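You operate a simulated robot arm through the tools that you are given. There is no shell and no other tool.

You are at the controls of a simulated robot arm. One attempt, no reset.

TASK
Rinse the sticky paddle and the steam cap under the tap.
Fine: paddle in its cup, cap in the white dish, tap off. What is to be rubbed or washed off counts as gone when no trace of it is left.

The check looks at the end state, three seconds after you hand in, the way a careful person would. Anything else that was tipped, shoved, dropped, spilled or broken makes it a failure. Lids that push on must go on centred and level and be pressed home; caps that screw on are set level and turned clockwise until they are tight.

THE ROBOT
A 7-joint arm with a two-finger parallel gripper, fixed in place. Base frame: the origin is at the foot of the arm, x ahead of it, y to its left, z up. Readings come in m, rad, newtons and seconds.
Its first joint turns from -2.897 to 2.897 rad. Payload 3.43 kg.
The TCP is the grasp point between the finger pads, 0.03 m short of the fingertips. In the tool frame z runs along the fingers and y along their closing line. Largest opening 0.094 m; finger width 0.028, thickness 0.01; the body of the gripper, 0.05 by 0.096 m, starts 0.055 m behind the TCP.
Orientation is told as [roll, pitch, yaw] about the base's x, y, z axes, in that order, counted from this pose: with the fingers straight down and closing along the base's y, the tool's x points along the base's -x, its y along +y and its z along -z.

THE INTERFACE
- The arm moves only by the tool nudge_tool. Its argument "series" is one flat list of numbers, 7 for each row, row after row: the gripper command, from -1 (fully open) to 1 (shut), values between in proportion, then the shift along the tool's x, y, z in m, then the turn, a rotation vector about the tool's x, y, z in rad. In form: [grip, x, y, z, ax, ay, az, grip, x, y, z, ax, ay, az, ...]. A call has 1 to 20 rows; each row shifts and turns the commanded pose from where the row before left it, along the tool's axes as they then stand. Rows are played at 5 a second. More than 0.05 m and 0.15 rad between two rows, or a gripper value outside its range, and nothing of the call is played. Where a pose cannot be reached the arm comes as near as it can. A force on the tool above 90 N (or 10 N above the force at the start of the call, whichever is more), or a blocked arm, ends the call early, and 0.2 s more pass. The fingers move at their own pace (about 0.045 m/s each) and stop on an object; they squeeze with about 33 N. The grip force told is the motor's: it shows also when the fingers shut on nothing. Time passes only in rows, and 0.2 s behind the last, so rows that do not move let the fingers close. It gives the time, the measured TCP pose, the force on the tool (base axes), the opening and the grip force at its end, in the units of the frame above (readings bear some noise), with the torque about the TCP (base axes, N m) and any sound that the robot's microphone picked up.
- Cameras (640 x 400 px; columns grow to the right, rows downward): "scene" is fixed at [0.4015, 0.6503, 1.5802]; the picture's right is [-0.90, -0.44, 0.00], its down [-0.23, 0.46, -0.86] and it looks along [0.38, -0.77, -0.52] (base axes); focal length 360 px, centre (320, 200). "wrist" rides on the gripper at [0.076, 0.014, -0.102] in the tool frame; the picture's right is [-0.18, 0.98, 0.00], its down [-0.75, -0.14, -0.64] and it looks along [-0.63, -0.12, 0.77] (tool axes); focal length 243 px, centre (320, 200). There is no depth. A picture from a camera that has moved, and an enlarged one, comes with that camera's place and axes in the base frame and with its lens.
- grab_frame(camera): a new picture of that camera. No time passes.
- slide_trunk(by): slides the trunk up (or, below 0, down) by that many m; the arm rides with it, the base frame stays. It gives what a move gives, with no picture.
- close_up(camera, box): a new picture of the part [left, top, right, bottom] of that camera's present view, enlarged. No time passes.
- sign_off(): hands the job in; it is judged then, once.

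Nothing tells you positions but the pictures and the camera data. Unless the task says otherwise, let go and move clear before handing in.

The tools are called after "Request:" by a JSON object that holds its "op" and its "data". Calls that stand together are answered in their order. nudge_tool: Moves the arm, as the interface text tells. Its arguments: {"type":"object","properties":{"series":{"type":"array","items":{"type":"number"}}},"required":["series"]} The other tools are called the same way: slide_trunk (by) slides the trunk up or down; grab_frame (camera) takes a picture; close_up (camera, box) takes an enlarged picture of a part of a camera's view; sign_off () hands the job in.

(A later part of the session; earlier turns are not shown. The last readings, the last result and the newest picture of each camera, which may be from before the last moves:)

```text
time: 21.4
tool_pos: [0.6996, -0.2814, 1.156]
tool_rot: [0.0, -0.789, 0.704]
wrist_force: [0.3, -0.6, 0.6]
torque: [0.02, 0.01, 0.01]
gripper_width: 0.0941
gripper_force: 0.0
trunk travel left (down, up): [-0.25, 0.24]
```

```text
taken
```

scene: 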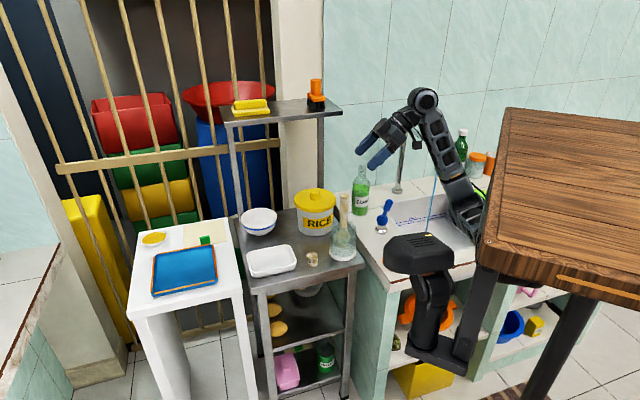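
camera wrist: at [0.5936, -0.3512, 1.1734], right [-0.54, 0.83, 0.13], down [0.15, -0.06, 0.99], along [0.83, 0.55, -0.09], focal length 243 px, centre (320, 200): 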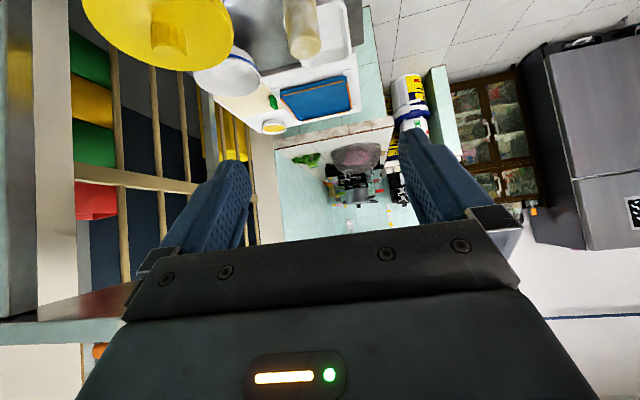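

The tilted pose is reachable and the handle lines up. I'll lower to the pre-grasp and look.

Request:
{"op": "nudge_tool", "data": {"series": [-1, 0.0336, 0, 0.0336, 0, 0, 0, -1, 0.0336, 0, 0.0336, 0, 0, 0, -1, 0, 0, 0.03, 0, 0, 0, -1, 0, 0, 0, 0, 0, 0]}}

Request:
{"op": "grab_frame", "data": {"camera": "wrist"}}

Request:
{"op": "close_up", "data": {"camera": "scene", "box": [300, 140, 440, 270]}}

```text
time: 22.4
tool_pos: [0.7162, -0.2664, 1.0391]
tool_rot: [-0.001, -0.789, 0.704]
wrist_force: [0.4, 0.2, 0.3]
torque: [0.02, -0.01, -0.01]
gripper_width: 0.0937
gripper_force: 0.1
trunk travel left (down, up): [-0.25, 0.24]
```

```text
taken
camera wrist: at [0.6113, -0.3377, 1.0571], right [-0.54, 0.83, 0.13], down [0.15, -0.06, 0.99], along [0.83, 0.55, -0.09], focal length 243 px, centre (320, 200)
```

wrist: 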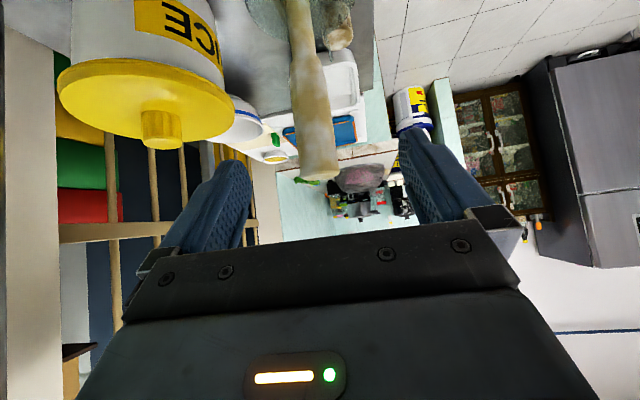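

```text
3.08 times, centred on (370, 205) of scene
camera zoom: at [0.4015, 0.6503, 1.5802], right [-0.9, -0.44, 0.0], down [-0.23, 0.46, -0.86], along [0.38, -0.77, -0.52], focal length 1107 px, centre (166, 185)
```

zoom: 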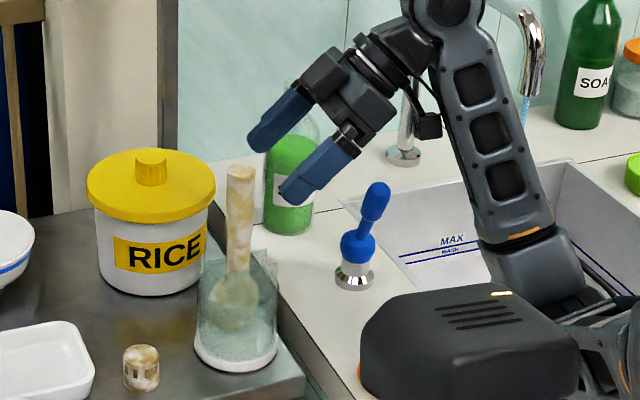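

The handle is well aligned between the fingers. I'll narrow the opening a bit to stay clear of the rice tub, advance 68 mm and close.

Request:
{"op": "nudge_tool", "data": {"series": [-0.3, 0, 0, 0.02, 0, 0, 0, -0.3, 0, 0, 0.024, 0, 0, 0, -0.3, 0, 0, 0.024, 0, 0, 0, -0.3, 0, 0, 0, 0, 0, 0]}}

Request:
{"op": "grab_frame", "data": {"camera": "wrist"}}

Request:
{"op": "close_up", "data": {"camera": "scene", "box": [300, 140, 440, 270]}}

```text
time: 23.4
tool_pos: [0.7517, -0.2372, 0.9952]
tool_rot: [-0.007, -0.788, 0.707]
wrist_force: [0.3, -0.1, 0.0]
torque: [0.0, 0.0, 0.01]
gripper_width: 0.061
gripper_force: 0.1
trunk travel left (down, up): [-0.25, 0.24]
```

```text
taken
camera wrist: at [0.6455, -0.3071, 1.0132], right [-0.54, 0.84, 0.13], down [0.15, -0.05, 0.99], along [0.83, 0.55, -0.09], focal length 243 px, centre (320, 200)
```

wrist: 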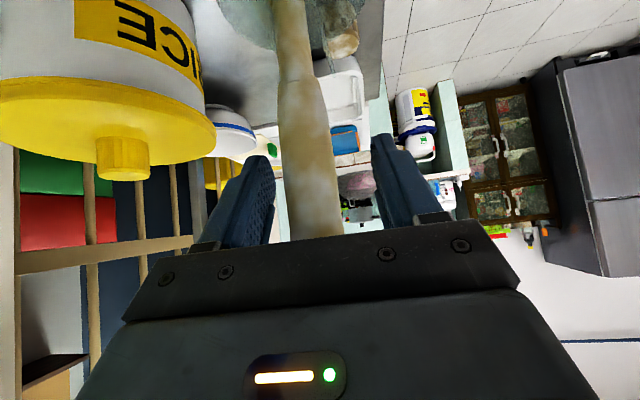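

```text
3.08 times, centred on (370, 205) of scene
camera zoom: at [0.4015, 0.6503, 1.5802], right [-0.9, -0.44, 0.0], down [-0.23, 0.46, -0.86], along [0.38, -0.77, -0.52], focal length 1107 px, centre (166, 185)
```

zoom: 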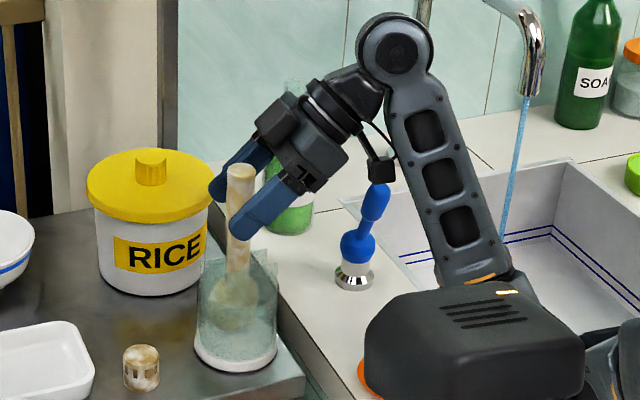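

The pads straddle the handle. Closing now.

Request:
{"op": "nudge_tool", "data": {"series": [0.3, 0, 0, 0, 0, 0, 0, 1, 0, 0, 0, 0, 0, 0, 1, 0, 0, 0, 0, 0, 0, 1, 0, 0, 0, 0, 0, 0]}}

Request:
{"op": "grab_frame", "data": {"camera": "wrist"}}

Request:
{"op": "close_up", "data": {"camera": "scene", "box": [300, 140, 440, 270]}}

```text
time: 24.4
tool_pos: [0.7507, -0.2355, 0.9939]
tool_rot: [-0.003, -0.789, 0.706]
wrist_force: [0.1, -0.2, 1.6]
torque: [-0.17, -0.02, 0.02]
gripper_width: 0.0319
gripper_force: 32.8
trunk travel left (down, up): [-0.25, 0.24]
```

```text
taken
camera wrist: at [0.6455, -0.3056, 1.0117], right [-0.54, 0.83, 0.13], down [0.15, -0.06, 0.99], along [0.83, 0.55, -0.09], focal length 243 px, centre (320, 200)
```

wrist: 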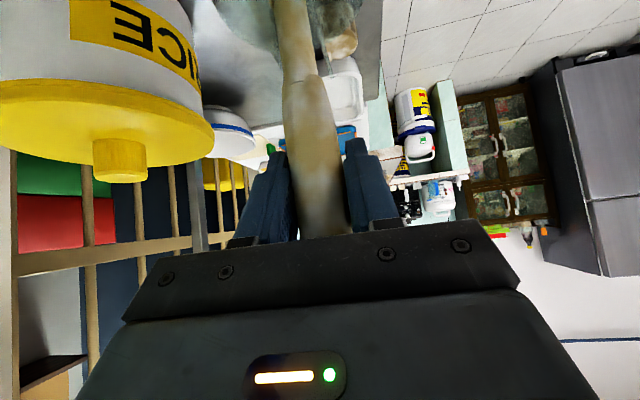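

```text
3.08 times, centred on (370, 205) of scene
camera zoom: at [0.4015, 0.6503, 1.5802], right [-0.9, -0.44, 0.0], down [-0.23, 0.46, -0.86], along [0.38, -0.77, -0.52], focal length 1107 px, centre (166, 185)
```

zoom: 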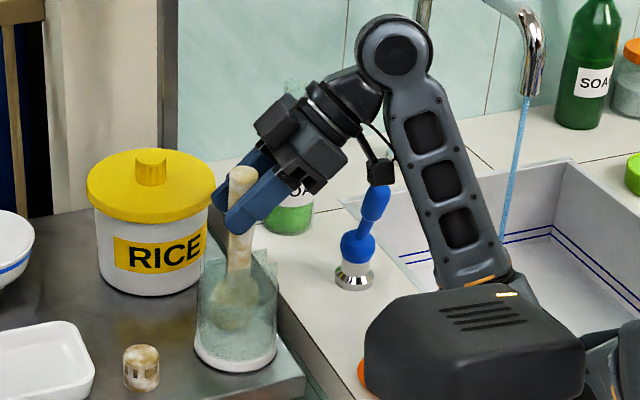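

Gripped (opening 32 mm). Lifting straight up 16 cm.

Request:
{"op": "nudge_tool", "data": {"series": [1, -0.0141, 0, -0.0141, 0, 0, 0, 1, -0.0212, 0, -0.0212, 0, 0, 0, 1, -0.0212, 0, -0.0212, 0, 0, 0, 1, -0.0283, 0, -0.0283, 0, 0, 0, 1, -0.0283, 0, -0.0283, 0, 0, 0, 1, 0, 0, 0, 0, 0, 0]}}

Request:
{"op": "close_up", "data": {"camera": "scene", "box": [280, 80, 460, 270]}}

Request:
{"op": "grab_frame", "data": {"camera": "wrist"}}

```text
time: 25.8
tool_pos: [0.7511, -0.2361, 1.1499]
tool_rot: [0.0, -0.787, 0.704]
wrist_force: [0.8, 0.7, -0.6]
torque: [0.01, 0.04, -0.01]
gripper_width: 0.0318
gripper_force: 33.2
trunk travel left (down, up): [-0.25, 0.24]
```

```text
2.11 times, centred on (370, 175) of scene
camera zoom: at [0.4015, 0.6503, 1.5802], right [-0.9, -0.44, 0.0], down [-0.23, 0.46, -0.86], along [0.38, -0.77, -0.52], focal length 757 px, centre (215, 253)
```

zoom: 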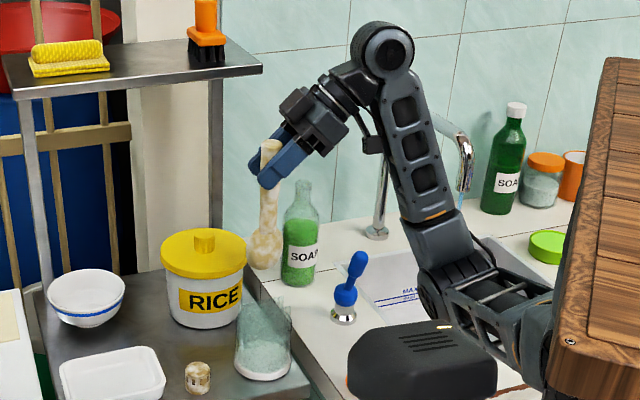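

```text
taken
camera wrist: at [0.6464, -0.3069, 1.1691], right [-0.54, 0.83, 0.13], down [0.15, -0.06, 0.99], along [0.83, 0.55, -0.09], focal length 243 px, centre (320, 200)
```

wrist: 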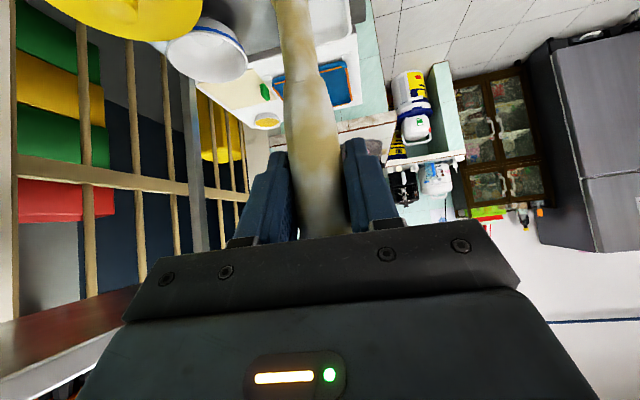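

The paddle is out of the cup, cup undisturbed. I'll bring the tool upright (paddle then slants 45°) and turn it, staying above everything, before crossing to the sink.

Request:
{"op": "nudge_tool", "data": {"series": [1, 0, 0, 0, 0, 0.131, 0, 1, 0, 0, 0, 0, 0.131, 0, 1, 0, 0, 0, 0, 0.131, 0, 1, 0, 0, 0, 0, 0.131, 0, 1, 0, 0, 0, 0, 0.131, 0, 1, 0, 0, 0, 0, 0.131, 0, 1, 0, 0, -0.05, 0, 0, 0, 1, 0, 0, 0, 0, 0, 0.14, 1, 0, 0, 0, 0, 0, 0.14, 1, 0, 0, 0, 0, 0, 0.14, 1, 0, 0, 0, 0, 0, 0.14, 1, 0, 0, 0, 0, 0, 0.14, 1, 0, 0, 0, 0, 0, 0.14, 1, 0, 0, 0, 0, 0, 0.14, 1, 0, 0, 0, 0, 0, 0.14]}}

Request:
{"op": "grab_frame", "data": {"camera": "wrist"}}

Request:
{"op": "grab_frame", "data": {"camera": "scene"}}

```text
time: 29.0
tool_pos: [0.7528, -0.2354, 1.2003]
tool_rot: [0.001, 0.0, -0.418]
wrist_force: [-0.3, 0.3, 0.6]
torque: [-0.01, -0.04, 0.02]
gripper_width: 0.0316
gripper_force: 33.4
trunk travel left (down, up): [-0.25, 0.24]
```

```text
taken
camera wrist: at [0.6889, -0.191, 1.3028], right [0.57, 0.82, 0.0], down [0.63, -0.43, 0.64], along [0.53, -0.36, -0.77], focal length 243 px, centre (320, 200)
```

wrist: 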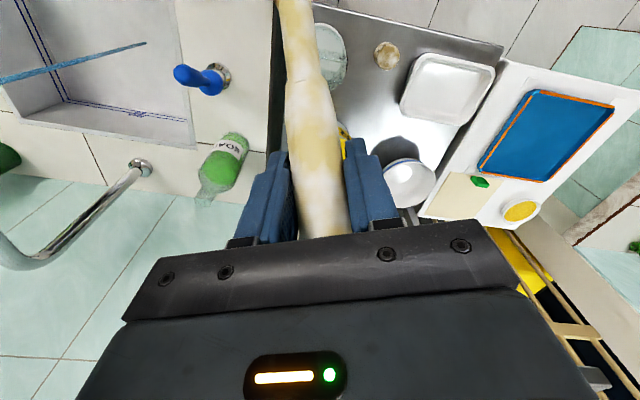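

```text
taken
```

scene: 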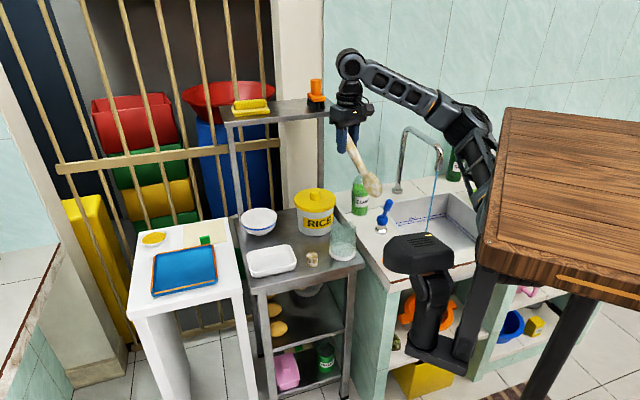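

The paddle is securely held with its blade toward the robot. I'll cross to the sink side in front of the spout, high up, and turn further.

Request:
{"op": "nudge_tool", "data": {"series": [1, 0.01775, -0.0441, 0, 0, 0, 0, 1, 0.01775, -0.0441, 0, 0, 0, 0, 1, 0.01775, -0.0441, 0, 0, 0, 0, 1, 0.01775, -0.0441, 0, 0, 0, 0, 1, 0.01775, -0.0441, 0, 0, 0, 0, 1, 0.01775, -0.0441, 0, 0, 0, 0, 1, 0.01775, -0.0441, 0, 0, 0, 0, 1, 0.01775, -0.0441, 0, 0, 0, 0, 1, 0, 0, 0, 0, 0, 0.14, 1, 0, 0, 0, 0, 0, 0.14, 1, 0, 0, 0, 0, 0, 0.14, 1, 0, 0, 0, 0, 0, 0.14, 1, 0, 0, 0, 0, 0, 0.14, 1, 0, 0, 0, 0, 0, 0.14, 1, 0, 0, 0, 0, 0, 0.14, 1, 0, 0, 0, 0, 0, 0.14]}}

Request:
{"op": "grab_frame", "data": {"camera": "wrist"}}

Request:
{"op": "grab_frame", "data": {"camera": "scene"}}

```text
time: 32.4
tool_pos: [0.4786, -0.5007, 1.201]
tool_rot: [0.0, -0.001, -1.538]
wrist_force: [0.4, -0.9, -1.3]
torque: [0.03, -0.02, -0.01]
gripper_width: 0.0317
gripper_force: 33.2
trunk travel left (down, up): [-0.25, 0.24]
```

```text
taken
camera wrist: at [0.4916, -0.4237, 1.3028], right [0.99, -0.15, 0.0], down [-0.12, -0.76, 0.64], along [-0.1, -0.63, -0.77], focal length 243 px, centre (320, 200)
```

wrist: 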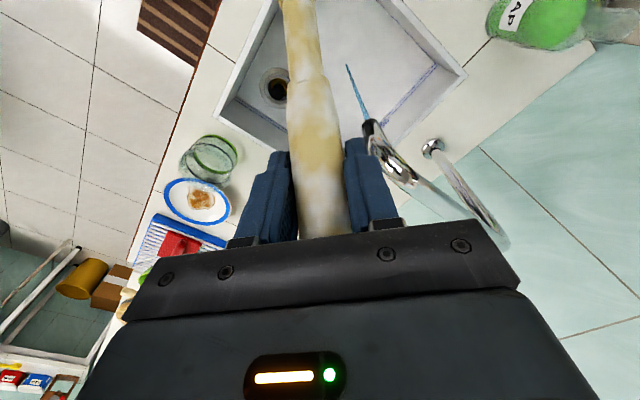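

```text
taken
```

scene: 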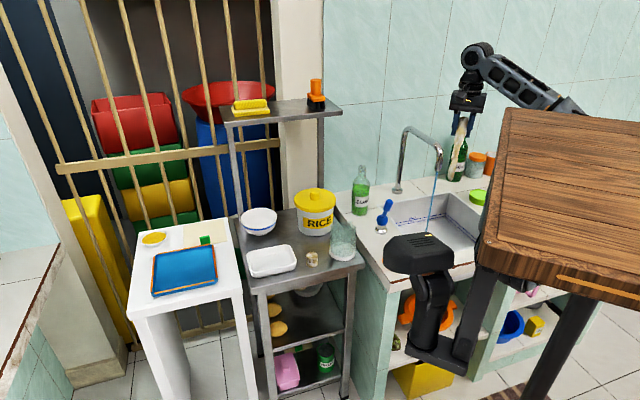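

Continuing: turn the blade to point rightwards (toward the stream) from the sink's left side, then move left and look before lowering.

Request:
{"op": "nudge_tool", "data": {"series": [1, 0, 0, 0, 0, 0, 0.137, 1, 0, 0, 0, 0, 0, 0.137, 1, 0, 0, 0, 0, 0, 0.137, 1, 0, 0, 0, 0, 0, 0.137, 1, 0, 0, 0, 0, 0, 0.137, 1, 0, 0, 0, 0, 0, 0.137, 1, -0.0378, 0.0129, 0, 0, 0, 0, 1, -0.0378, 0.0129, 0, 0, 0, 0, 1, -0.0378, 0.0129, 0, 0, 0, 0, 1, -0.0378, 0.0129, 0, 0, 0, 0, 1, -0.0378, 0.0129, 0, 0, 0, 0]}}

Request:
{"op": "grab_frame", "data": {"camera": "wrist"}}

Request:
{"op": "grab_frame", "data": {"camera": "scene"}}

```text
time: 34.8
tool_pos: [0.3897, -0.6823, 1.2004]
tool_rot: [0.0, 0.002, -2.357]
wrist_force: [-0.3, -0.2, 0.1]
torque: [-0.04, 0.03, 0.02]
gripper_width: 0.0316
gripper_force: 33.2
trunk travel left (down, up): [-0.25, 0.24]
```

```text
taken
camera wrist: at [0.4538, -0.6374, 1.3028], right [0.56, -0.83, 0.0], down [-0.63, -0.43, 0.64], along [-0.53, -0.36, -0.77], focal length 243 px, centre (320, 200)
```

wrist: 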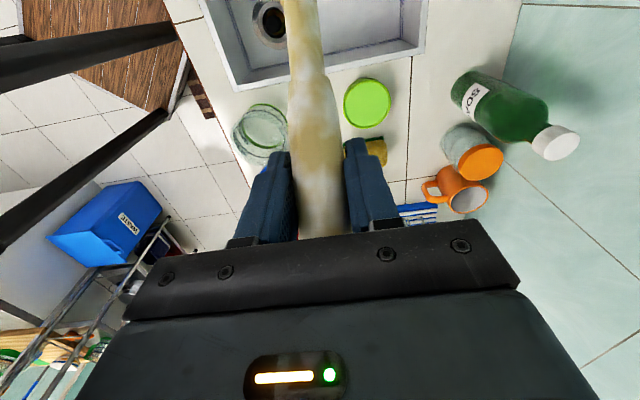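

```text
taken
```

scene: 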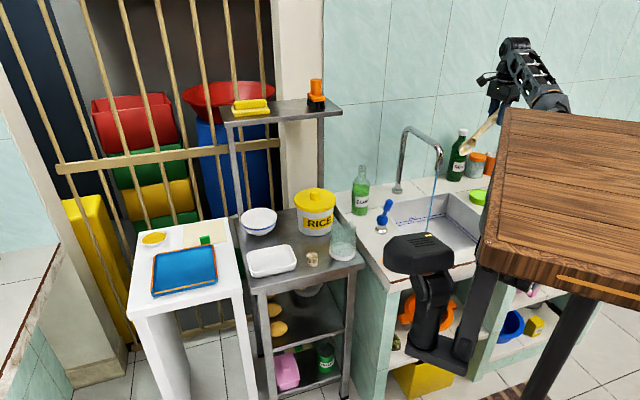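

The hand is over the sink's left side, blade pointing right. Lowering to z≈0.95 clear of the stream.

Request:
{"op": "nudge_tool", "data": {"series": [1, 0, 0, 0.045, 0, 0, 0, 1, 0, 0, 0.045, 0, 0, 0, 1, 0, 0, 0.045, 0, 0, 0, 1, 0, 0, 0.045, 0, 0, 0, 1, 0, 0, 0.045, 0, 0, 0, 1, 0, 0, 0, 0, 0, 0]}}

Request:
{"op": "nudge_tool", "data": {"series": [1, 0, 0, 0, 0, 0.13, 0, 1, 0, 0, 0, 0, 0.13, 0, 1, 0, 0, 0, 0, 0.13, 0, 1, 0, 0, 0, 0, 0.13, 0]}}

Request:
{"op": "grab_frame", "data": {"camera": "wrist"}}

Request:
{"op": "close_up", "data": {"camera": "scene", "box": [380, 100, 520, 250]}}

```text
time: 36.2
tool_pos: [0.3897, -0.6803, 0.9764]
tool_rot: [0.002, 0.0, -2.358]
wrist_force: [0.3, 0.0, -0.3]
torque: [-0.04, 0.03, 0.02]
gripper_width: 0.0313
gripper_force: 33.1
trunk travel left (down, up): [-0.25, 0.24]
```

```text
time: 37.2
tool_pos: [0.3908, -0.6803, 0.9752]
tool_rot: [0.0, 0.522, -2.356]
wrist_force: [-0.3, 0.5, -0.7]
torque: [-0.04, 0.01, -0.01]
gripper_width: 0.0314
gripper_force: 32.7
trunk travel left (down, up): [-0.25, 0.24]
```

```text
taken
camera wrist: at [0.4118, -0.6795, 1.1024], right [0.58, -0.81, -0.09], down [-0.79, -0.59, 0.18], along [-0.2, -0.03, -0.98], focal length 243 px, centre (320, 200)
```

wrist: 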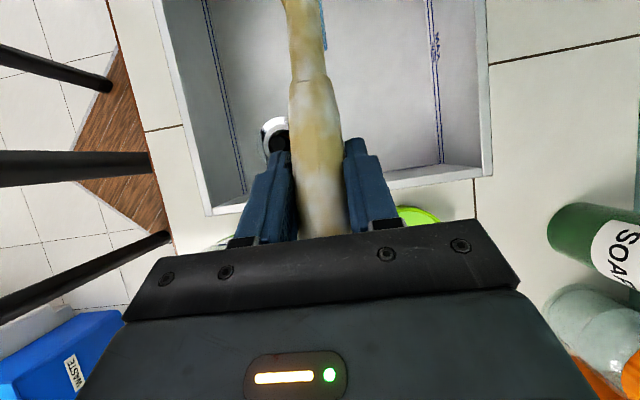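

```text
2.67 times, centred on (450, 175) of scene
camera zoom: at [0.4015, 0.6503, 1.5802], right [-0.9, -0.44, 0.0], down [-0.23, 0.46, -0.86], along [0.38, -0.77, -0.52], focal length 959 px, centre (-27, 267)
```

zoom: 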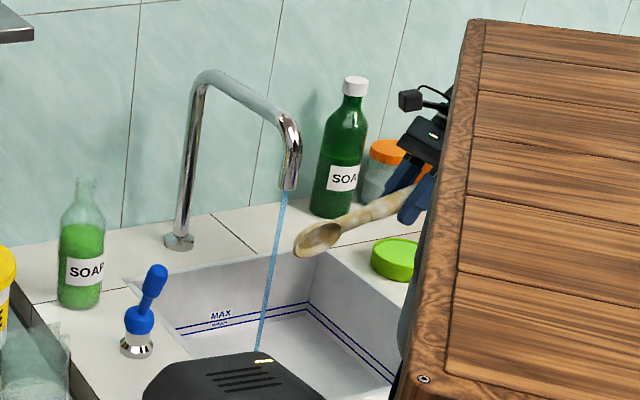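

The paddle is now nearly horizontal with its tip just short of the stream. I'll lower it, shift 10 mm sideways to line up, and slide the blade into the stream.

Request:
{"op": "nudge_tool", "data": {"series": [1, -0.02, 0.005, 0.035, 0, 0, 0, 1, -0.02, 0.005, 0.035, 0, 0, 0, 1, 0.0173, 0, 0.01, 0, 0, 0, 1, 0.0173, 0, 0.01, 0, 0, 0, 1, 0.0173, 0, 0.01, 0, 0, 0, 1, 0, 0, 0, 0, 0, 0, 1, 0, 0, 0, 0, 0, 0, 1, 0, 0, 0, 0, 0, 0]}}

Request:
{"op": "close_up", "data": {"camera": "scene", "box": [400, 140, 500, 240]}}

Request:
{"op": "grab_frame", "data": {"camera": "wrist"}}

```text
time: 39.0
tool_pos: [0.4403, -0.6463, 0.8927]
tool_rot: [0.0, 0.52, -2.356]
wrist_force: [0.2, -0.2, -0.5]
torque: [0.01, 0.04, 0.01]
gripper_width: 0.0312
gripper_force: 33.2
trunk travel left (down, up): [-0.25, 0.24]
```

```text
4.00 times, centred on (450, 190) of scene
camera zoom: at [0.4015, 0.6503, 1.5802], right [-0.9, -0.44, 0.0], down [-0.23, 0.46, -0.86], along [0.38, -0.77, -0.52], focal length 1439 px, centre (-200, 240)
```

zoom: 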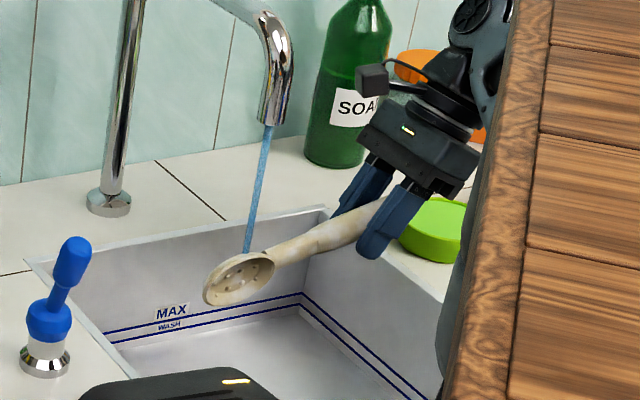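

```text
taken
camera wrist: at [0.4615, -0.6448, 1.0203], right [0.58, -0.81, -0.09], down [-0.79, -0.59, 0.18], along [-0.2, -0.03, -0.98], focal length 243 px, centre (320, 200)
```

wrist: 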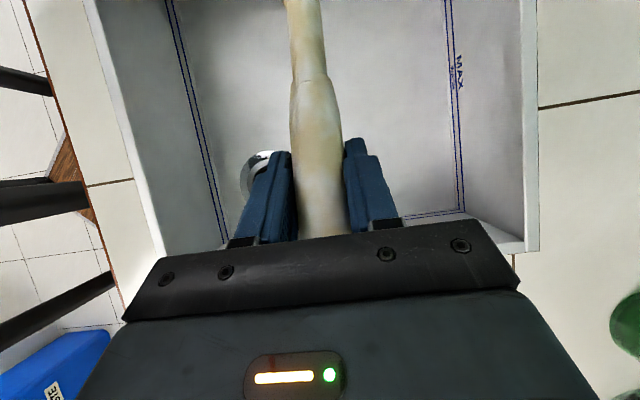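

The paddle is visibly getting cleaner. I'll sweep it along the stream from blade to handle and back, then roll it to reach both faces.

Request:
{"op": "nudge_tool", "data": {"series": [1, 0.0173, 0, 0.01, 0, 0, 0, 1, 0, 0, 0, 0, 0, 0, 1, 0.0173, 0, 0.01, 0, 0, 0, 1, 0, 0, 0, 0, 0, 0, 1, 0.0173, 0, 0.01, 0, 0, 0, 1, 0, 0, 0, 0, 0, 0, 1, 0.0087, 0, 0.005, 0, 0, 0, 1, 0, 0, 0, 0, 0, 0, 1, 0, 0, 0, 0, 0, 0]}}

Request:
{"op": "close_up", "data": {"camera": "scene", "box": [400, 140, 500, 240]}}

Request:
{"op": "grab_frame", "data": {"camera": "wrist"}}

```text
time: 41.0
tool_pos: [0.4889, -0.594, 0.8951]
tool_rot: [-0.001, 0.52, -2.356]
wrist_force: [0.9, 0.2, -0.1]
torque: [-0.01, 0.03, -0.03]
gripper_width: 0.0313
gripper_force: 33.2
trunk travel left (down, up): [-0.25, 0.24]
```

```text
4.00 times, centred on (450, 190) of scene
camera zoom: at [0.4015, 0.6503, 1.5802], right [-0.9, -0.44, 0.0], down [-0.23, 0.46, -0.86], along [0.38, -0.77, -0.52], focal length 1439 px, centre (-200, 240)
```

zoom: 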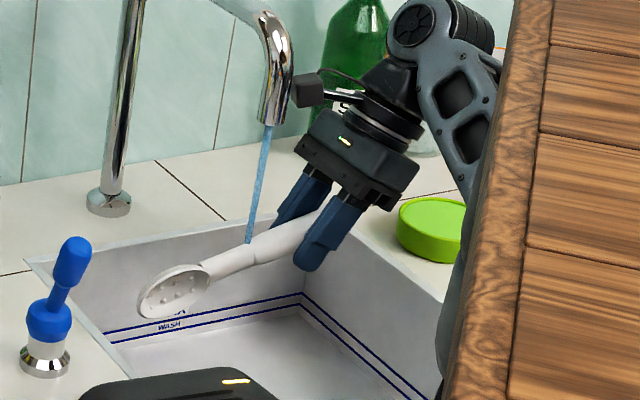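

```text
taken
camera wrist: at [0.5103, -0.5938, 1.022], right [0.58, -0.81, -0.09], down [-0.79, -0.59, 0.18], along [-0.2, -0.03, -0.98], focal length 243 px, centre (320, 200)
```

wrist: 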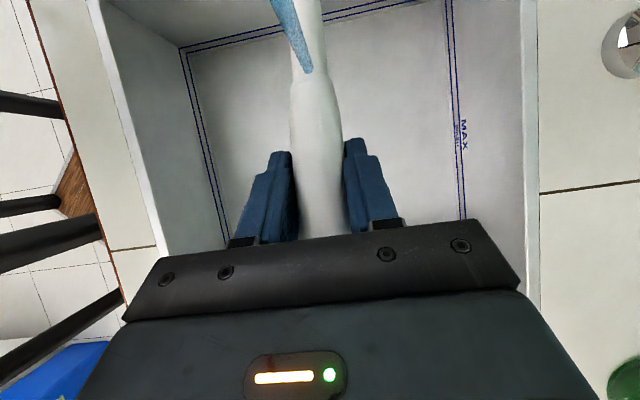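

The paddle is turning fully white all over. I'll rinse a few seconds more while sliding back through the stream, with a little roll both ways.

Request:
{"op": "nudge_tool", "data": {"series": [1, 0, 0, 0, 0, 0, 0, 1, 0, 0, 0, 0, 0, 0, 1, -0.0173, 0, -0.01, 0, 0, 0, 1, 0, 0, 0, 0, 0, 0, 1, -0.0173, 0, -0.01, 0, 0, 0, 1, 0, 0, 0, 0, 0, 0, 1, 0, 0, 0, 0, 0, 0, 1, -0.0173, 0, -0.01, 0, 0, 0, 1, 0, 0, 0, 0, 0, 0, 1, 0, 0, 0, 0, 0, 0, 1, -0.0087, 0, -0.005, 0, 0, 0, 1, 0, 0, 0, 0, 0, 0, 1, 0, 0, 0, 0, 0, 0, 1, 0, 0, 0, 0, 0, 0]}}

Request:
{"op": "close_up", "data": {"camera": "scene", "box": [410, 160, 490, 220]}}

Request:
{"op": "close_up", "data": {"camera": "wrist", "box": [220, 0, 420, 240]}}

Request:
{"op": "grab_frame", "data": {"camera": "scene"}}

```text
time: 44.0
tool_pos: [0.4412, -0.6455, 0.8947]
tool_rot: [-0.001, 0.52, -2.358]
wrist_force: [0.5, -0.8, -0.6]
torque: [-0.05, 0.03, 0.0]
gripper_width: 0.0311
gripper_force: 33.1
trunk travel left (down, up): [-0.25, 0.24]
```

```text
6.67 times, centred on (450, 190) of scene
camera zoom: at [0.4015, 0.6503, 1.5802], right [-0.9, -0.44, 0.0], down [-0.23, 0.46, -0.86], along [0.38, -0.77, -0.52], focal length 2398 px, centre (-547, 267)
```

zoom: 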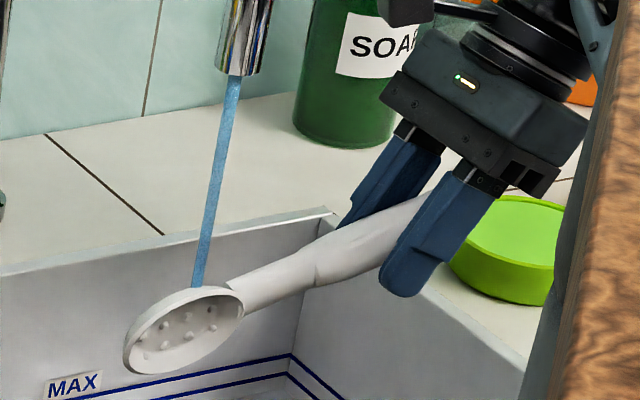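

```text
1.67 times, centred on (320, 120) of wrist
camera zoom: at [0.4621, -0.6441, 1.0218], right [0.58, -0.81, -0.09], down [-0.79, -0.59, 0.18], along [-0.2, -0.03, -0.98], focal length 404 px, centre (320, 333)
```

zoom: 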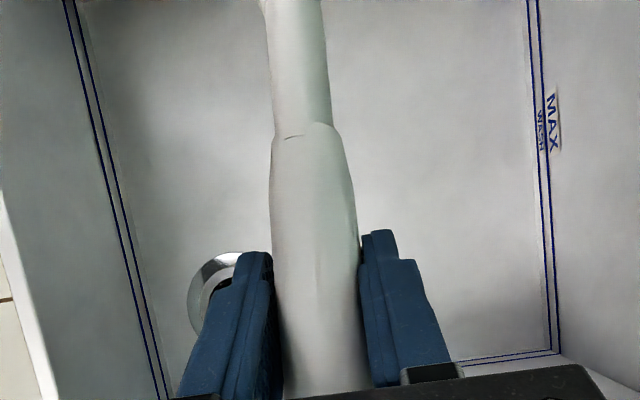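

```text
taken
```

scene: 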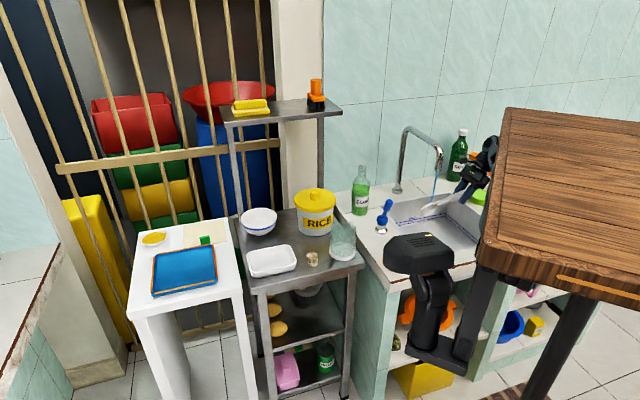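

Everything visible is clean. I'll back out along the same path, checking the other sides from the fixed camera as the paddle turns.

Request:
{"op": "nudge_tool", "data": {"series": [1, -0.0173, 0, -0.01, 0, 0, 0, 1, -0.0173, 0, -0.01, 0, 0, 0, 1, -0.0173, 0, -0.01, 0, 0, 0, 1, -0.0087, 0, -0.005, 0, 0, 0, 1, 0.015, 0, -0.026, 0, 0, 0, 1, 0.015, 0, -0.026, 0, 0, 0, 1, 0, 0, 0, 0, -0.13, 0, 1, 0, 0, 0, 0, -0.13, 0, 1, 0, 0, 0, 0, -0.13, 0, 1, 0, 0, 0, 0, -0.13, 0, 1, 0, 0, -0.05, 0, 0, 0, 1, 0, 0, -0.05, 0, 0, 0, 1, 0, 0, -0.05, 0, 0, 0, 1, 0, 0, -0.05, 0, 0, 0, 1, 0, 0, -0.045, 0, 0, 0]}}

Request:
{"op": "nudge_tool", "data": {"series": [1, 0.0378, -0.0129, 0, 0, 0, 0, 1, 0.0378, -0.0129, 0, 0, 0, 0, 1, 0.0378, -0.0129, 0, 0, 0, 0, 1, 0.0378, -0.0129, 0, 0, 0, 0, 1, 0.0378, -0.0129, 0, 0, 0, 0, 1, 0, 0, 0, 0, 0, -0.137, 1, 0, 0, 0, 0, 0, -0.137, 1, 0, 0, 0, 0, 0, -0.137, 1, 0, 0, 0, 0, 0, -0.137, 1, 0, 0, 0, 0, 0, -0.137, 1, 0, 0, 0, 0, 0, -0.137]}}

Request:
{"op": "close_up", "data": {"camera": "scene", "box": [420, 60, 520, 200]}}

```text
time: 47.2
tool_pos: [0.3893, -0.6903, 1.2013]
tool_rot: [0.0, 0.0, -2.358]
wrist_force: [-0.2, -0.3, -1.1]
torque: [0.02, 0.0, -0.02]
gripper_width: 0.0313
gripper_force: 33.0
out of reach, approached as far as the arm can: row 4
trunk travel left (down, up): [-0.25, 0.24]
```

```text
time: 49.6
tool_pos: [0.4776, -0.5088, 1.2014]
tool_rot: [0.0, 0.0, -1.534]
wrist_force: [-0.3, -0.1, -0.6]
torque: [-0.06, -0.02, 0.0]
gripper_width: 0.0311
gripper_force: 33.2
trunk travel left (down, up): [-0.25, 0.24]
```

```text
2.86 times, centred on (470, 130) of scene
camera zoom: at [0.4015, 0.6503, 1.5802], right [-0.9, -0.44, 0.0], down [-0.23, 0.46, -0.86], along [0.38, -0.77, -0.52], focal length 1028 px, centre (-109, 400)
```

zoom: 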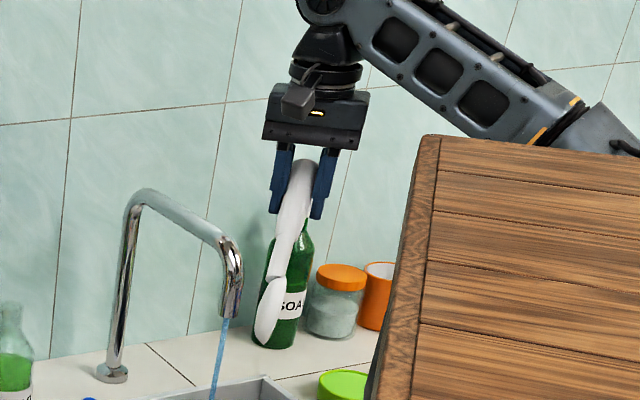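

The underside edge is white too. I'll turn and return toward the cup, checking the back face.

Request:
{"op": "nudge_tool", "data": {"series": [1, 0, 0, 0, 0, 0, -0.14, 1, 0, 0, 0, 0, 0, -0.14, 1, 0, 0, 0, 0, 0, -0.14, 1, 0, 0, 0, 0, 0, -0.14, 1, 0, 0, 0, 0, 0, -0.14, 1, 0, 0, 0, 0, 0, -0.14, 1, 0, 0, 0, 0, 0, -0.14, 1, 0, 0, 0, 0, 0, -0.136, 1, -0.01775, 0.0441, 0, 0, 0, 0, 1, -0.01775, 0.0441, 0, 0, 0, 0, 1, -0.01775, 0.0441, 0, 0, 0, 0, 1, -0.01775, 0.0441, 0, 0, 0, 0, 1, -0.01775, 0.0441, 0, 0, 0, 0, 1, -0.01775, 0.0441, 0, 0, 0, 0]}}

Request:
{"op": "close_up", "data": {"camera": "scene", "box": [320, 60, 440, 240]}}

Request:
{"op": "grab_frame", "data": {"camera": "wrist"}}

```text
time: 52.6
tool_pos: [0.6851, -0.3113, 1.2027]
tool_rot: [-0.001, -0.003, -0.422]
wrist_force: [-0.2, -0.4, -0.2]
torque: [-0.01, -0.04, -0.01]
gripper_width: 0.0311
gripper_force: 33.1
trunk travel left (down, up): [-0.25, 0.24]
```

```text
2.22 times, centred on (380, 150) of scene
camera zoom: at [0.4015, 0.6503, 1.5802], right [-0.9, -0.44, 0.0], down [-0.23, 0.46, -0.86], along [0.38, -0.77, -0.52], focal length 799 px, centre (187, 311)
```

zoom: 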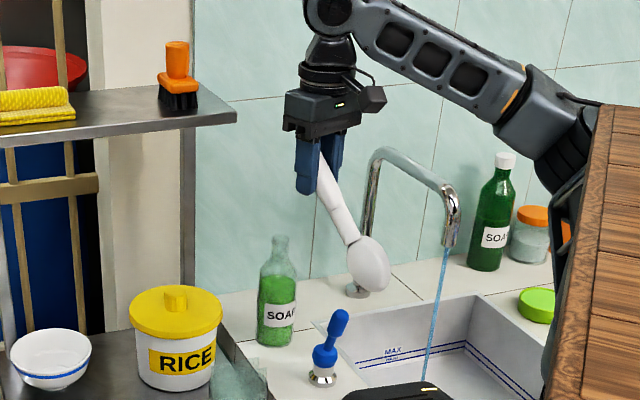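

```text
taken
camera wrist: at [0.6209, -0.2665, 1.3048], right [0.57, 0.82, 0.0], down [0.63, -0.44, 0.64], along [0.53, -0.37, -0.77], focal length 243 px, centre (320, 200)
```

wrist: 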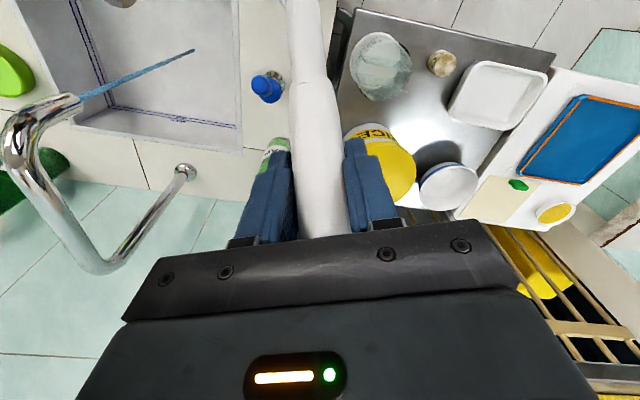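

The back face is clean as well. Now back above the cup in the pick pose.

Request:
{"op": "nudge_tool", "data": {"series": [1, -0.0098, 0.0318, 0, 0, 0, 0, 1, -0.0098, 0.0318, 0, 0, 0, 0, 1, -0.0098, 0.0318, 0, 0, 0, 0, 1, 0, 0, 0, 0, 0, -0.1407, 1, 0, 0, 0, 0, 0, -0.1407, 1, 0, 0, 0, 0, 0, -0.1407, 1, 0, 0, 0, 0, 0, -0.1407, 1, 0, 0, 0, 0, 0, -0.1407, 1, 0, 0, 0, 0, 0, -0.1407, 1, 0, 0, 0, 0, 0, -0.1407, 1, 0, 0, 0, 0, 0, -0.1407, 1, 0, 0, 0, 0, -0.1312, 0, 1, 0, 0, 0, 0, -0.1312, 0, 1, 0, 0, 0, 0, -0.1312, 0, 1, 0, 0, 0, 0, -0.1312, 0, 1, 0, 0, 0, 0, -0.1312, 0, 1, 0, 0, 0, 0, -0.1312, 0, 1, 0, 0, 0, 0, 0, 0]}}

Request:
{"op": "close_up", "data": {"camera": "scene", "box": [290, 80, 430, 280]}}

Request:
{"op": "grab_frame", "data": {"camera": "wrist"}}

```text
time: 56.4
tool_pos: [0.7486, -0.2349, 1.2012]
tool_rot: [-0.002, -0.788, 0.707]
wrist_force: [0.6, -0.1, 0.1]
torque: [0.01, 0.0, 0.01]
gripper_width: 0.0313
gripper_force: 33.1
trunk travel left (down, up): [-0.25, 0.24]
```

```text
2.00 times, centred on (360, 180) of scene
camera zoom: at [0.4015, 0.6503, 1.5802], right [-0.9, -0.44, 0.0], down [-0.23, 0.46, -0.86], along [0.38, -0.77, -0.52], focal length 720 px, centre (240, 240)
```

zoom: 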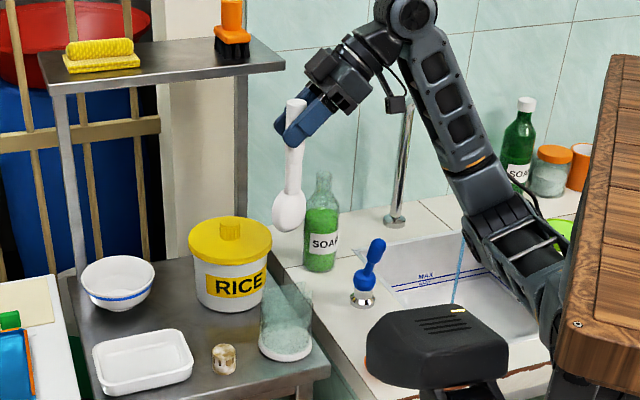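

```text
taken
camera wrist: at [0.6437, -0.3056, 1.2196], right [-0.54, 0.83, 0.13], down [0.15, -0.06, 0.99], along [0.83, 0.55, -0.09], focal length 243 px, centre (320, 200)
```

wrist: 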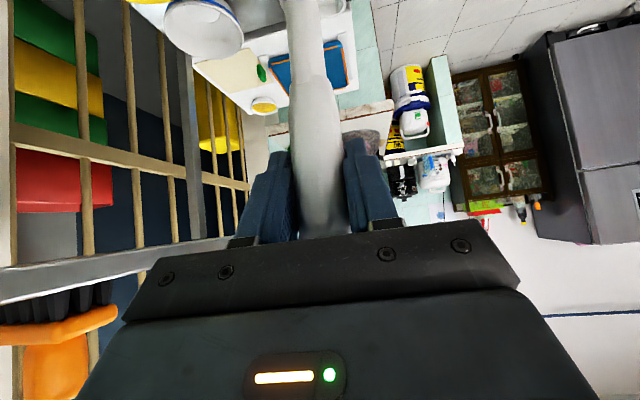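

The paddle hangs vertical right over the cup. Lowering part way and checking against the rim.

Request:
{"op": "nudge_tool", "data": {"series": [1, 0.0205, -0.00175, 0.0221, 0, 0, 0, 1, 0.0212, 0, 0.0212, 0, 0, 0, 1, 0.0212, 0, 0.0212, 0, 0, 0, 1, 0, 0, 0, 0, 0, 0]}}

Request:
{"op": "close_up", "data": {"camera": "scene", "box": [310, 160, 390, 270]}}

Request:
{"op": "close_up", "data": {"camera": "wrist", "box": [200, 0, 400, 120]}}

```text
time: 57.4
tool_pos: [0.7521, -0.2371, 1.1125]
tool_rot: [-0.003, -0.789, 0.709]
wrist_force: [0.3, 0.1, -0.6]
torque: [0.01, 0.03, 0.01]
gripper_width: 0.0314
gripper_force: 33.1
trunk travel left (down, up): [-0.25, 0.24]
```

```text
3.64 times, centred on (350, 215) of scene
camera zoom: at [0.4015, 0.6503, 1.5802], right [-0.9, -0.44, 0.0], down [-0.23, 0.46, -0.86], along [0.38, -0.77, -0.52], focal length 1308 px, centre (211, 146)
```

zoom: 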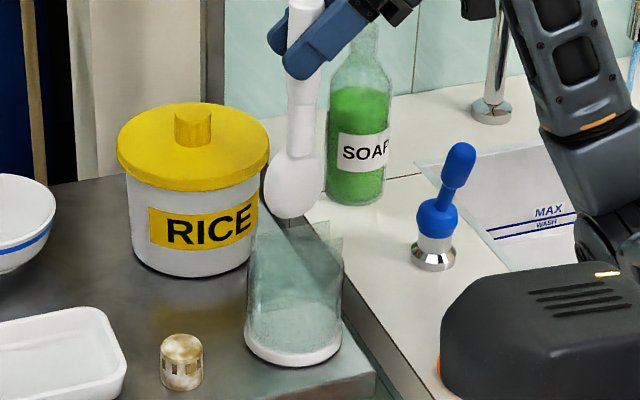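

```text
3.20 times, centred on (300, 60) of wrist
camera zoom: at [0.6466, -0.3072, 1.1301], right [-0.54, 0.83, 0.13], down [0.15, -0.06, 0.99], along [0.83, 0.55, -0.09], focal length 776 px, centre (384, 648)
```

zoom: 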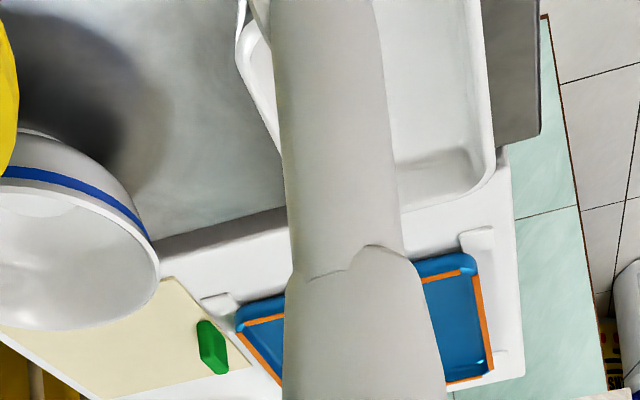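

Aligned over the cup opening. Continuing down slowly to just above the cup floor.

Request:
{"op": "nudge_tool", "data": {"series": [1, 0.0141, 0, 0.0141, 0, 0, 0, 1, 0.0141, 0, 0.0141, 0, 0, 0, 1, 0.0141, 0, 0.0141, 0, 0, 0, 1, 0.0141, 0, 0.0141, 0, 0, 0, 1, 0.0141, 0, 0.0141, 0, 0, 0, 1, 0.0078, 0, 0.0078, 0, 0, 0, 1, 0, 0, 0, 0, 0, 0]}}

Request:
{"op": "close_up", "data": {"camera": "scene", "box": [310, 160, 390, 270]}}

```text
time: 59.0
tool_pos: [0.75, -0.2362, 1.0036]
tool_rot: [-0.009, -0.789, 0.711]
wrist_force: [1.1, -1.5, 28.3]
torque: [0.18, -0.05, 0.0]
gripper_width: 0.031
gripper_force: 33.5
trunk travel left (down, up): [-0.25, 0.24]
```

```text
3.64 times, centred on (350, 215) of scene
camera zoom: at [0.4015, 0.6503, 1.5802], right [-0.9, -0.44, 0.0], down [-0.23, 0.46, -0.86], along [0.38, -0.77, -0.52], focal length 1308 px, centre (211, 146)
```

zoom: 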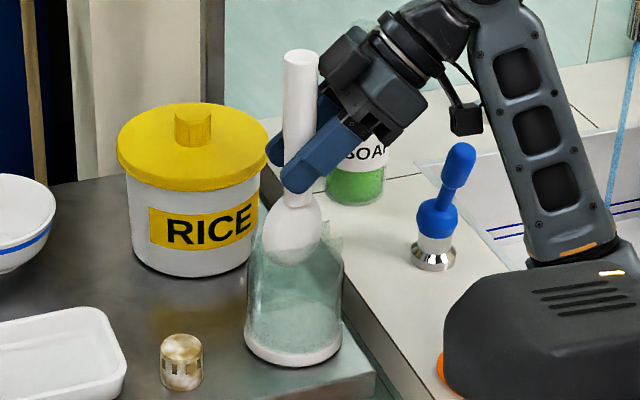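

The blade caught on something near the rim and the paddle slid up in the grip (28 N). I'll lift off at once and examine the cup.

Request:
{"op": "nudge_tool", "data": {"series": [1, -0.0141, 0, -0.0141, 0, 0, 0, 1, -0.0283, 0, -0.0283, 0, 0, 0, 1, -0.0283, 0, -0.0283, 0, 0, 0, 1, 0, 0, 0, 0, 0, 0]}}

Request:
{"op": "close_up", "data": {"camera": "scene", "box": [300, 130, 400, 270]}}

Request:
{"op": "grab_frame", "data": {"camera": "wrist"}}

Request:
{"op": "close_up", "data": {"camera": "scene", "box": [325, 210, 365, 265]}}

```text
time: 60.0
tool_pos: [0.7507, -0.2355, 1.1027]
tool_rot: [0.001, -0.786, 0.705]
wrist_force: [1.1, -0.1, 0.0]
torque: [0.01, 0.0, -0.03]
gripper_width: 0.031
gripper_force: 33.1
trunk travel left (down, up): [-0.25, 0.24]
```

```text
2.86 times, centred on (350, 200) of scene
camera zoom: at [0.4015, 0.6503, 1.5802], right [-0.9, -0.44, 0.0], down [-0.23, 0.46, -0.86], along [0.38, -0.77, -0.52], focal length 1028 px, centre (234, 200)
```

zoom: 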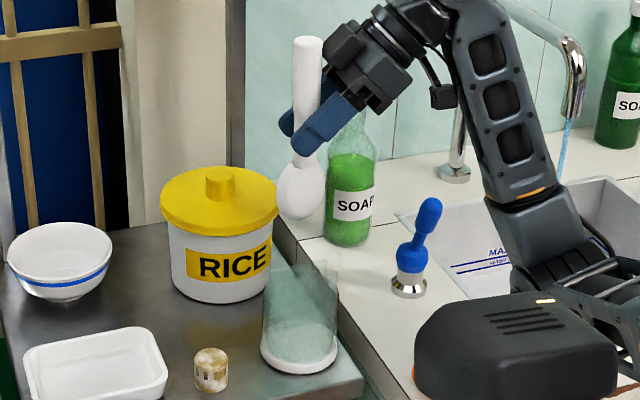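

```text
taken
camera wrist: at [0.6459, -0.3064, 1.1214], right [-0.54, 0.83, 0.13], down [0.15, -0.06, 0.99], along [0.83, 0.55, -0.09], focal length 243 px, centre (320, 200)
```

wrist: 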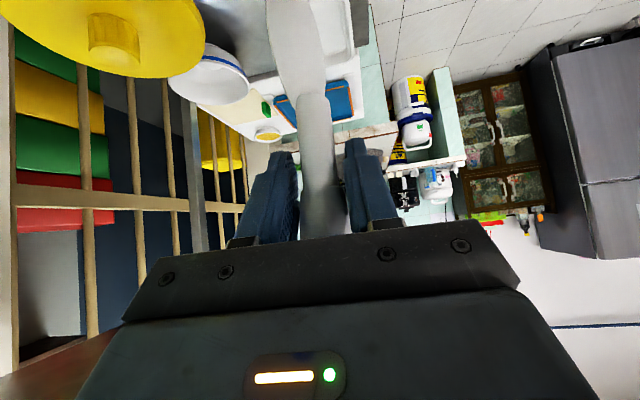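

```text
7.27 times, centred on (345, 238) of scene
camera zoom: at [0.4015, 0.6503, 1.5802], right [-0.9, -0.44, 0.0], down [-0.23, 0.46, -0.86], along [0.38, -0.77, -0.52], focal length 2616 px, centre (138, -73)
```

zoom: 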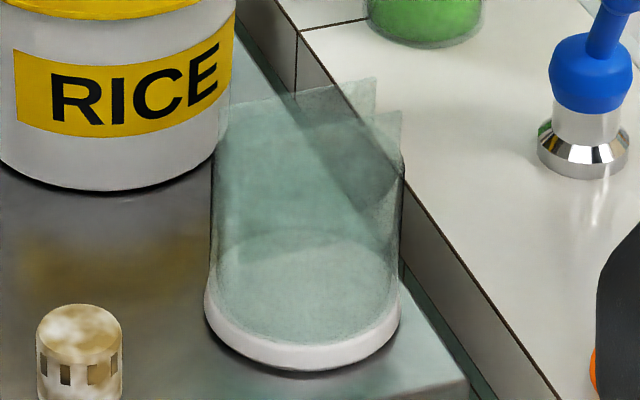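

The blade hit near rim height, so I need to see the cup's opening properly. I'll raise, straighten the tool, and look down into the cup with the wrist camera.

Request:
{"op": "nudge_tool", "data": {"series": [1, -0.0283, 0, -0.0283, 0, 0, 0, 1, -0.0283, 0, -0.0283, 0, 0, 0, 1, 0, 0, 0, 0, 0.131, 0, 1, 0, 0, 0, 0, 0.131, 0, 1, 0, 0, 0, 0, 0.131, 0, 1, 0, 0, 0, 0, 0.131, 0, 1, 0, 0, 0, 0, 0.131, 0, 1, 0, 0, 0, 0, 0.131, 0, 1, 0, 0, 0, 0, 0, 0.13, 1, 0, 0, 0, 0, 0, 0.13, 1, 0, 0, 0, 0, 0, 0.13, 1, 0, 0, 0, 0, 0, 0.13, 1, 0, 0, 0, 0, 0, 0.13, 1, 0, 0, 0, 0, 0, 0.13]}}

Request:
{"op": "grab_frame", "data": {"camera": "wrist"}}

```text
time: 63.0
tool_pos: [0.7514, -0.2364, 1.181]
tool_rot: [0.001, -0.001, -0.077]
wrist_force: [0.3, -0.6, -0.5]
torque: [-0.02, -0.01, -0.01]
gripper_width: 0.0313
gripper_force: 33.3
trunk travel left (down, up): [-0.25, 0.24]
```

```text
taken
camera wrist: at [0.6767, -0.2149, 1.2828], right [0.26, 0.97, 0.0], down [0.74, -0.2, 0.64], along [0.62, -0.17, -0.77], focal length 243 px, centre (320, 200)
```

wrist: 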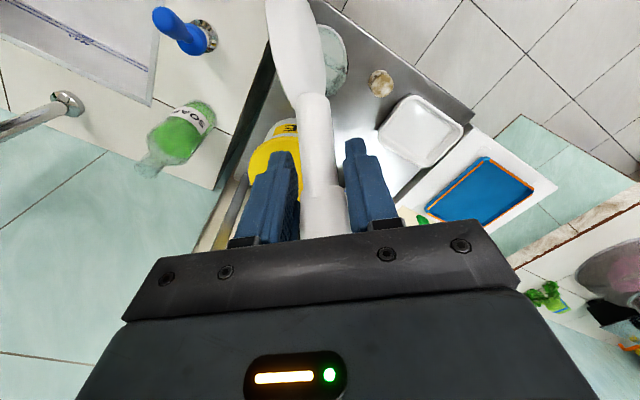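

The paddle hides the cup; I'll shift back and to the right for a clear view in.

Request:
{"op": "nudge_tool", "data": {"series": [1, 0.025, -0.035, 0, 0, 0, 0, 1, 0.025, -0.035, 0, 0, 0, 0, 1, 0, 0, 0, 0, 0, 0]}}

Request:
{"op": "grab_frame", "data": {"camera": "wrist"}}

Request:
{"op": "close_up", "data": {"camera": "wrist", "box": [290, 10, 450, 140]}}

```text
time: 63.8
tool_pos: [0.6957, -0.3017, 1.1789]
tool_rot: [-0.001, -0.001, -0.075]
wrist_force: [0.3, 0.1, -0.4]
torque: [-0.06, -0.03, 0.01]
gripper_width: 0.0316
gripper_force: 32.7
trunk travel left (down, up): [-0.25, 0.24]
```

```text
taken
camera wrist: at [0.6209, -0.2811, 1.2811], right [0.26, 0.97, 0.0], down [0.74, -0.2, 0.64], along [0.62, -0.16, -0.77], focal length 243 px, centre (320, 200)
```

wrist: 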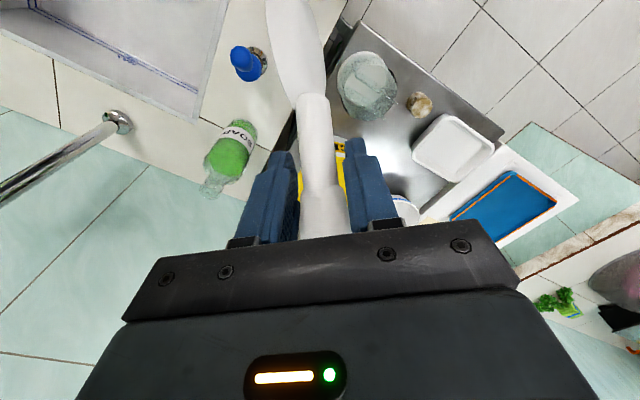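

```text
3.08 times, centred on (370, 75) of wrist
camera zoom: at [0.6209, -0.2811, 1.2811], right [0.26, 0.97, 0.0], down [0.74, -0.2, 0.64], along [0.62, -0.16, -0.77], focal length 746 px, centre (166, 585)
```

zoom: 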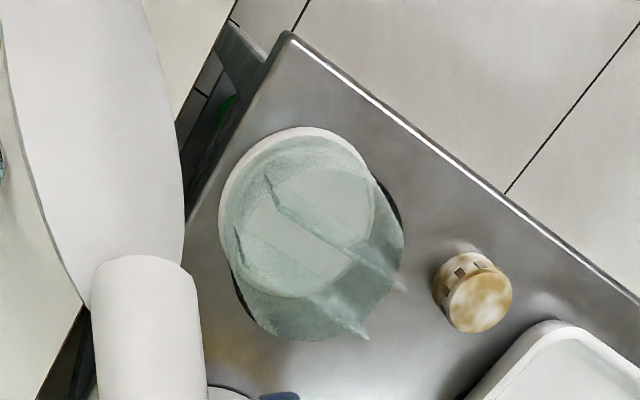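

The cup has two parallel glass dividers forming a narrow slot along about (0.7, 0.7) that the blade must slide into. I'll measure them precisely.

Request:
{"op": "close_up", "data": {"camera": "wrist", "box": [330, 40, 410, 130]}}

Request:
{"op": "close_up", "data": {"camera": "scene", "box": [325, 220, 361, 250]}}

Request:
{"op": "close_up", "data": {"camera": "scene", "box": [300, 110, 420, 200]}}

```text
4.44 times, centred on (370, 85) of wrist
camera zoom: at [0.6209, -0.2811, 1.2811], right [0.26, 0.97, 0.0], down [0.74, -0.2, 0.64], along [0.62, -0.16, -0.77], focal length 1078 px, centre (98, 711)
```

zoom: 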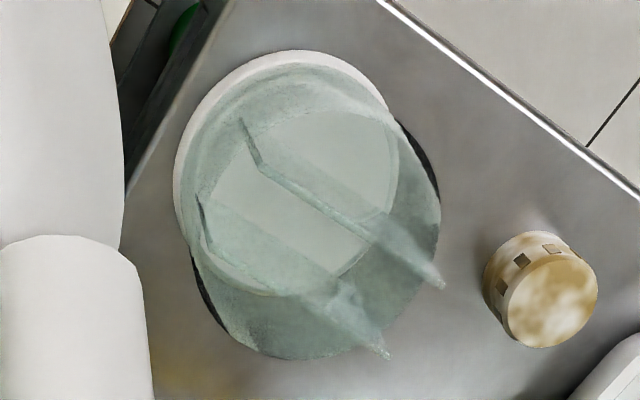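

```text
13.33 times, centred on (343, 235) of scene
camera zoom: at [0.4015, 0.6503, 1.5802], right [-0.9, -0.44, 0.0], down [-0.23, 0.46, -0.86], along [0.38, -0.77, -0.52], focal length 4797 px, centre (13, -267)
```

zoom: 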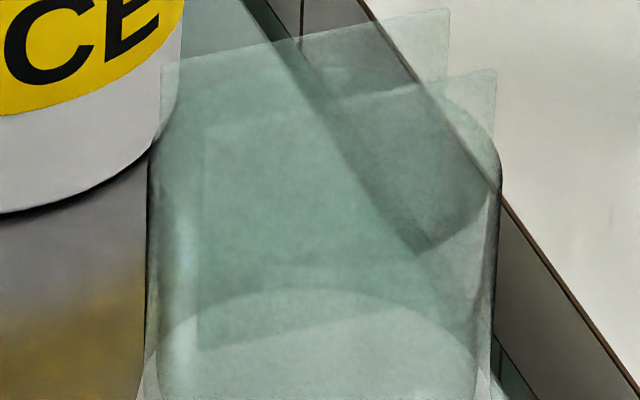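

```text
4.44 times, centred on (360, 155) of scene
camera zoom: at [0.4015, 0.6503, 1.5802], right [-0.9, -0.44, 0.0], down [-0.23, 0.46, -0.86], along [0.38, -0.77, -0.52], focal length 1599 px, centre (142, 400)
```

zoom: 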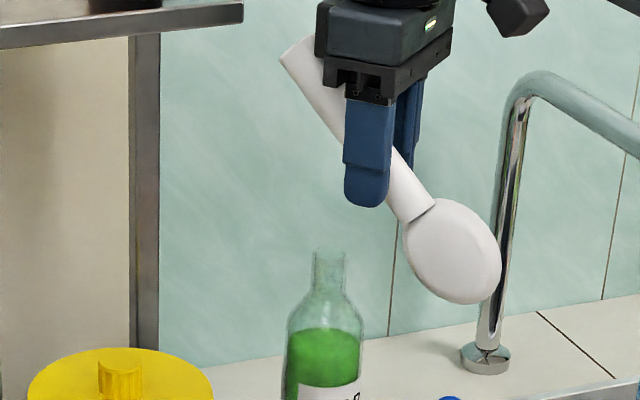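

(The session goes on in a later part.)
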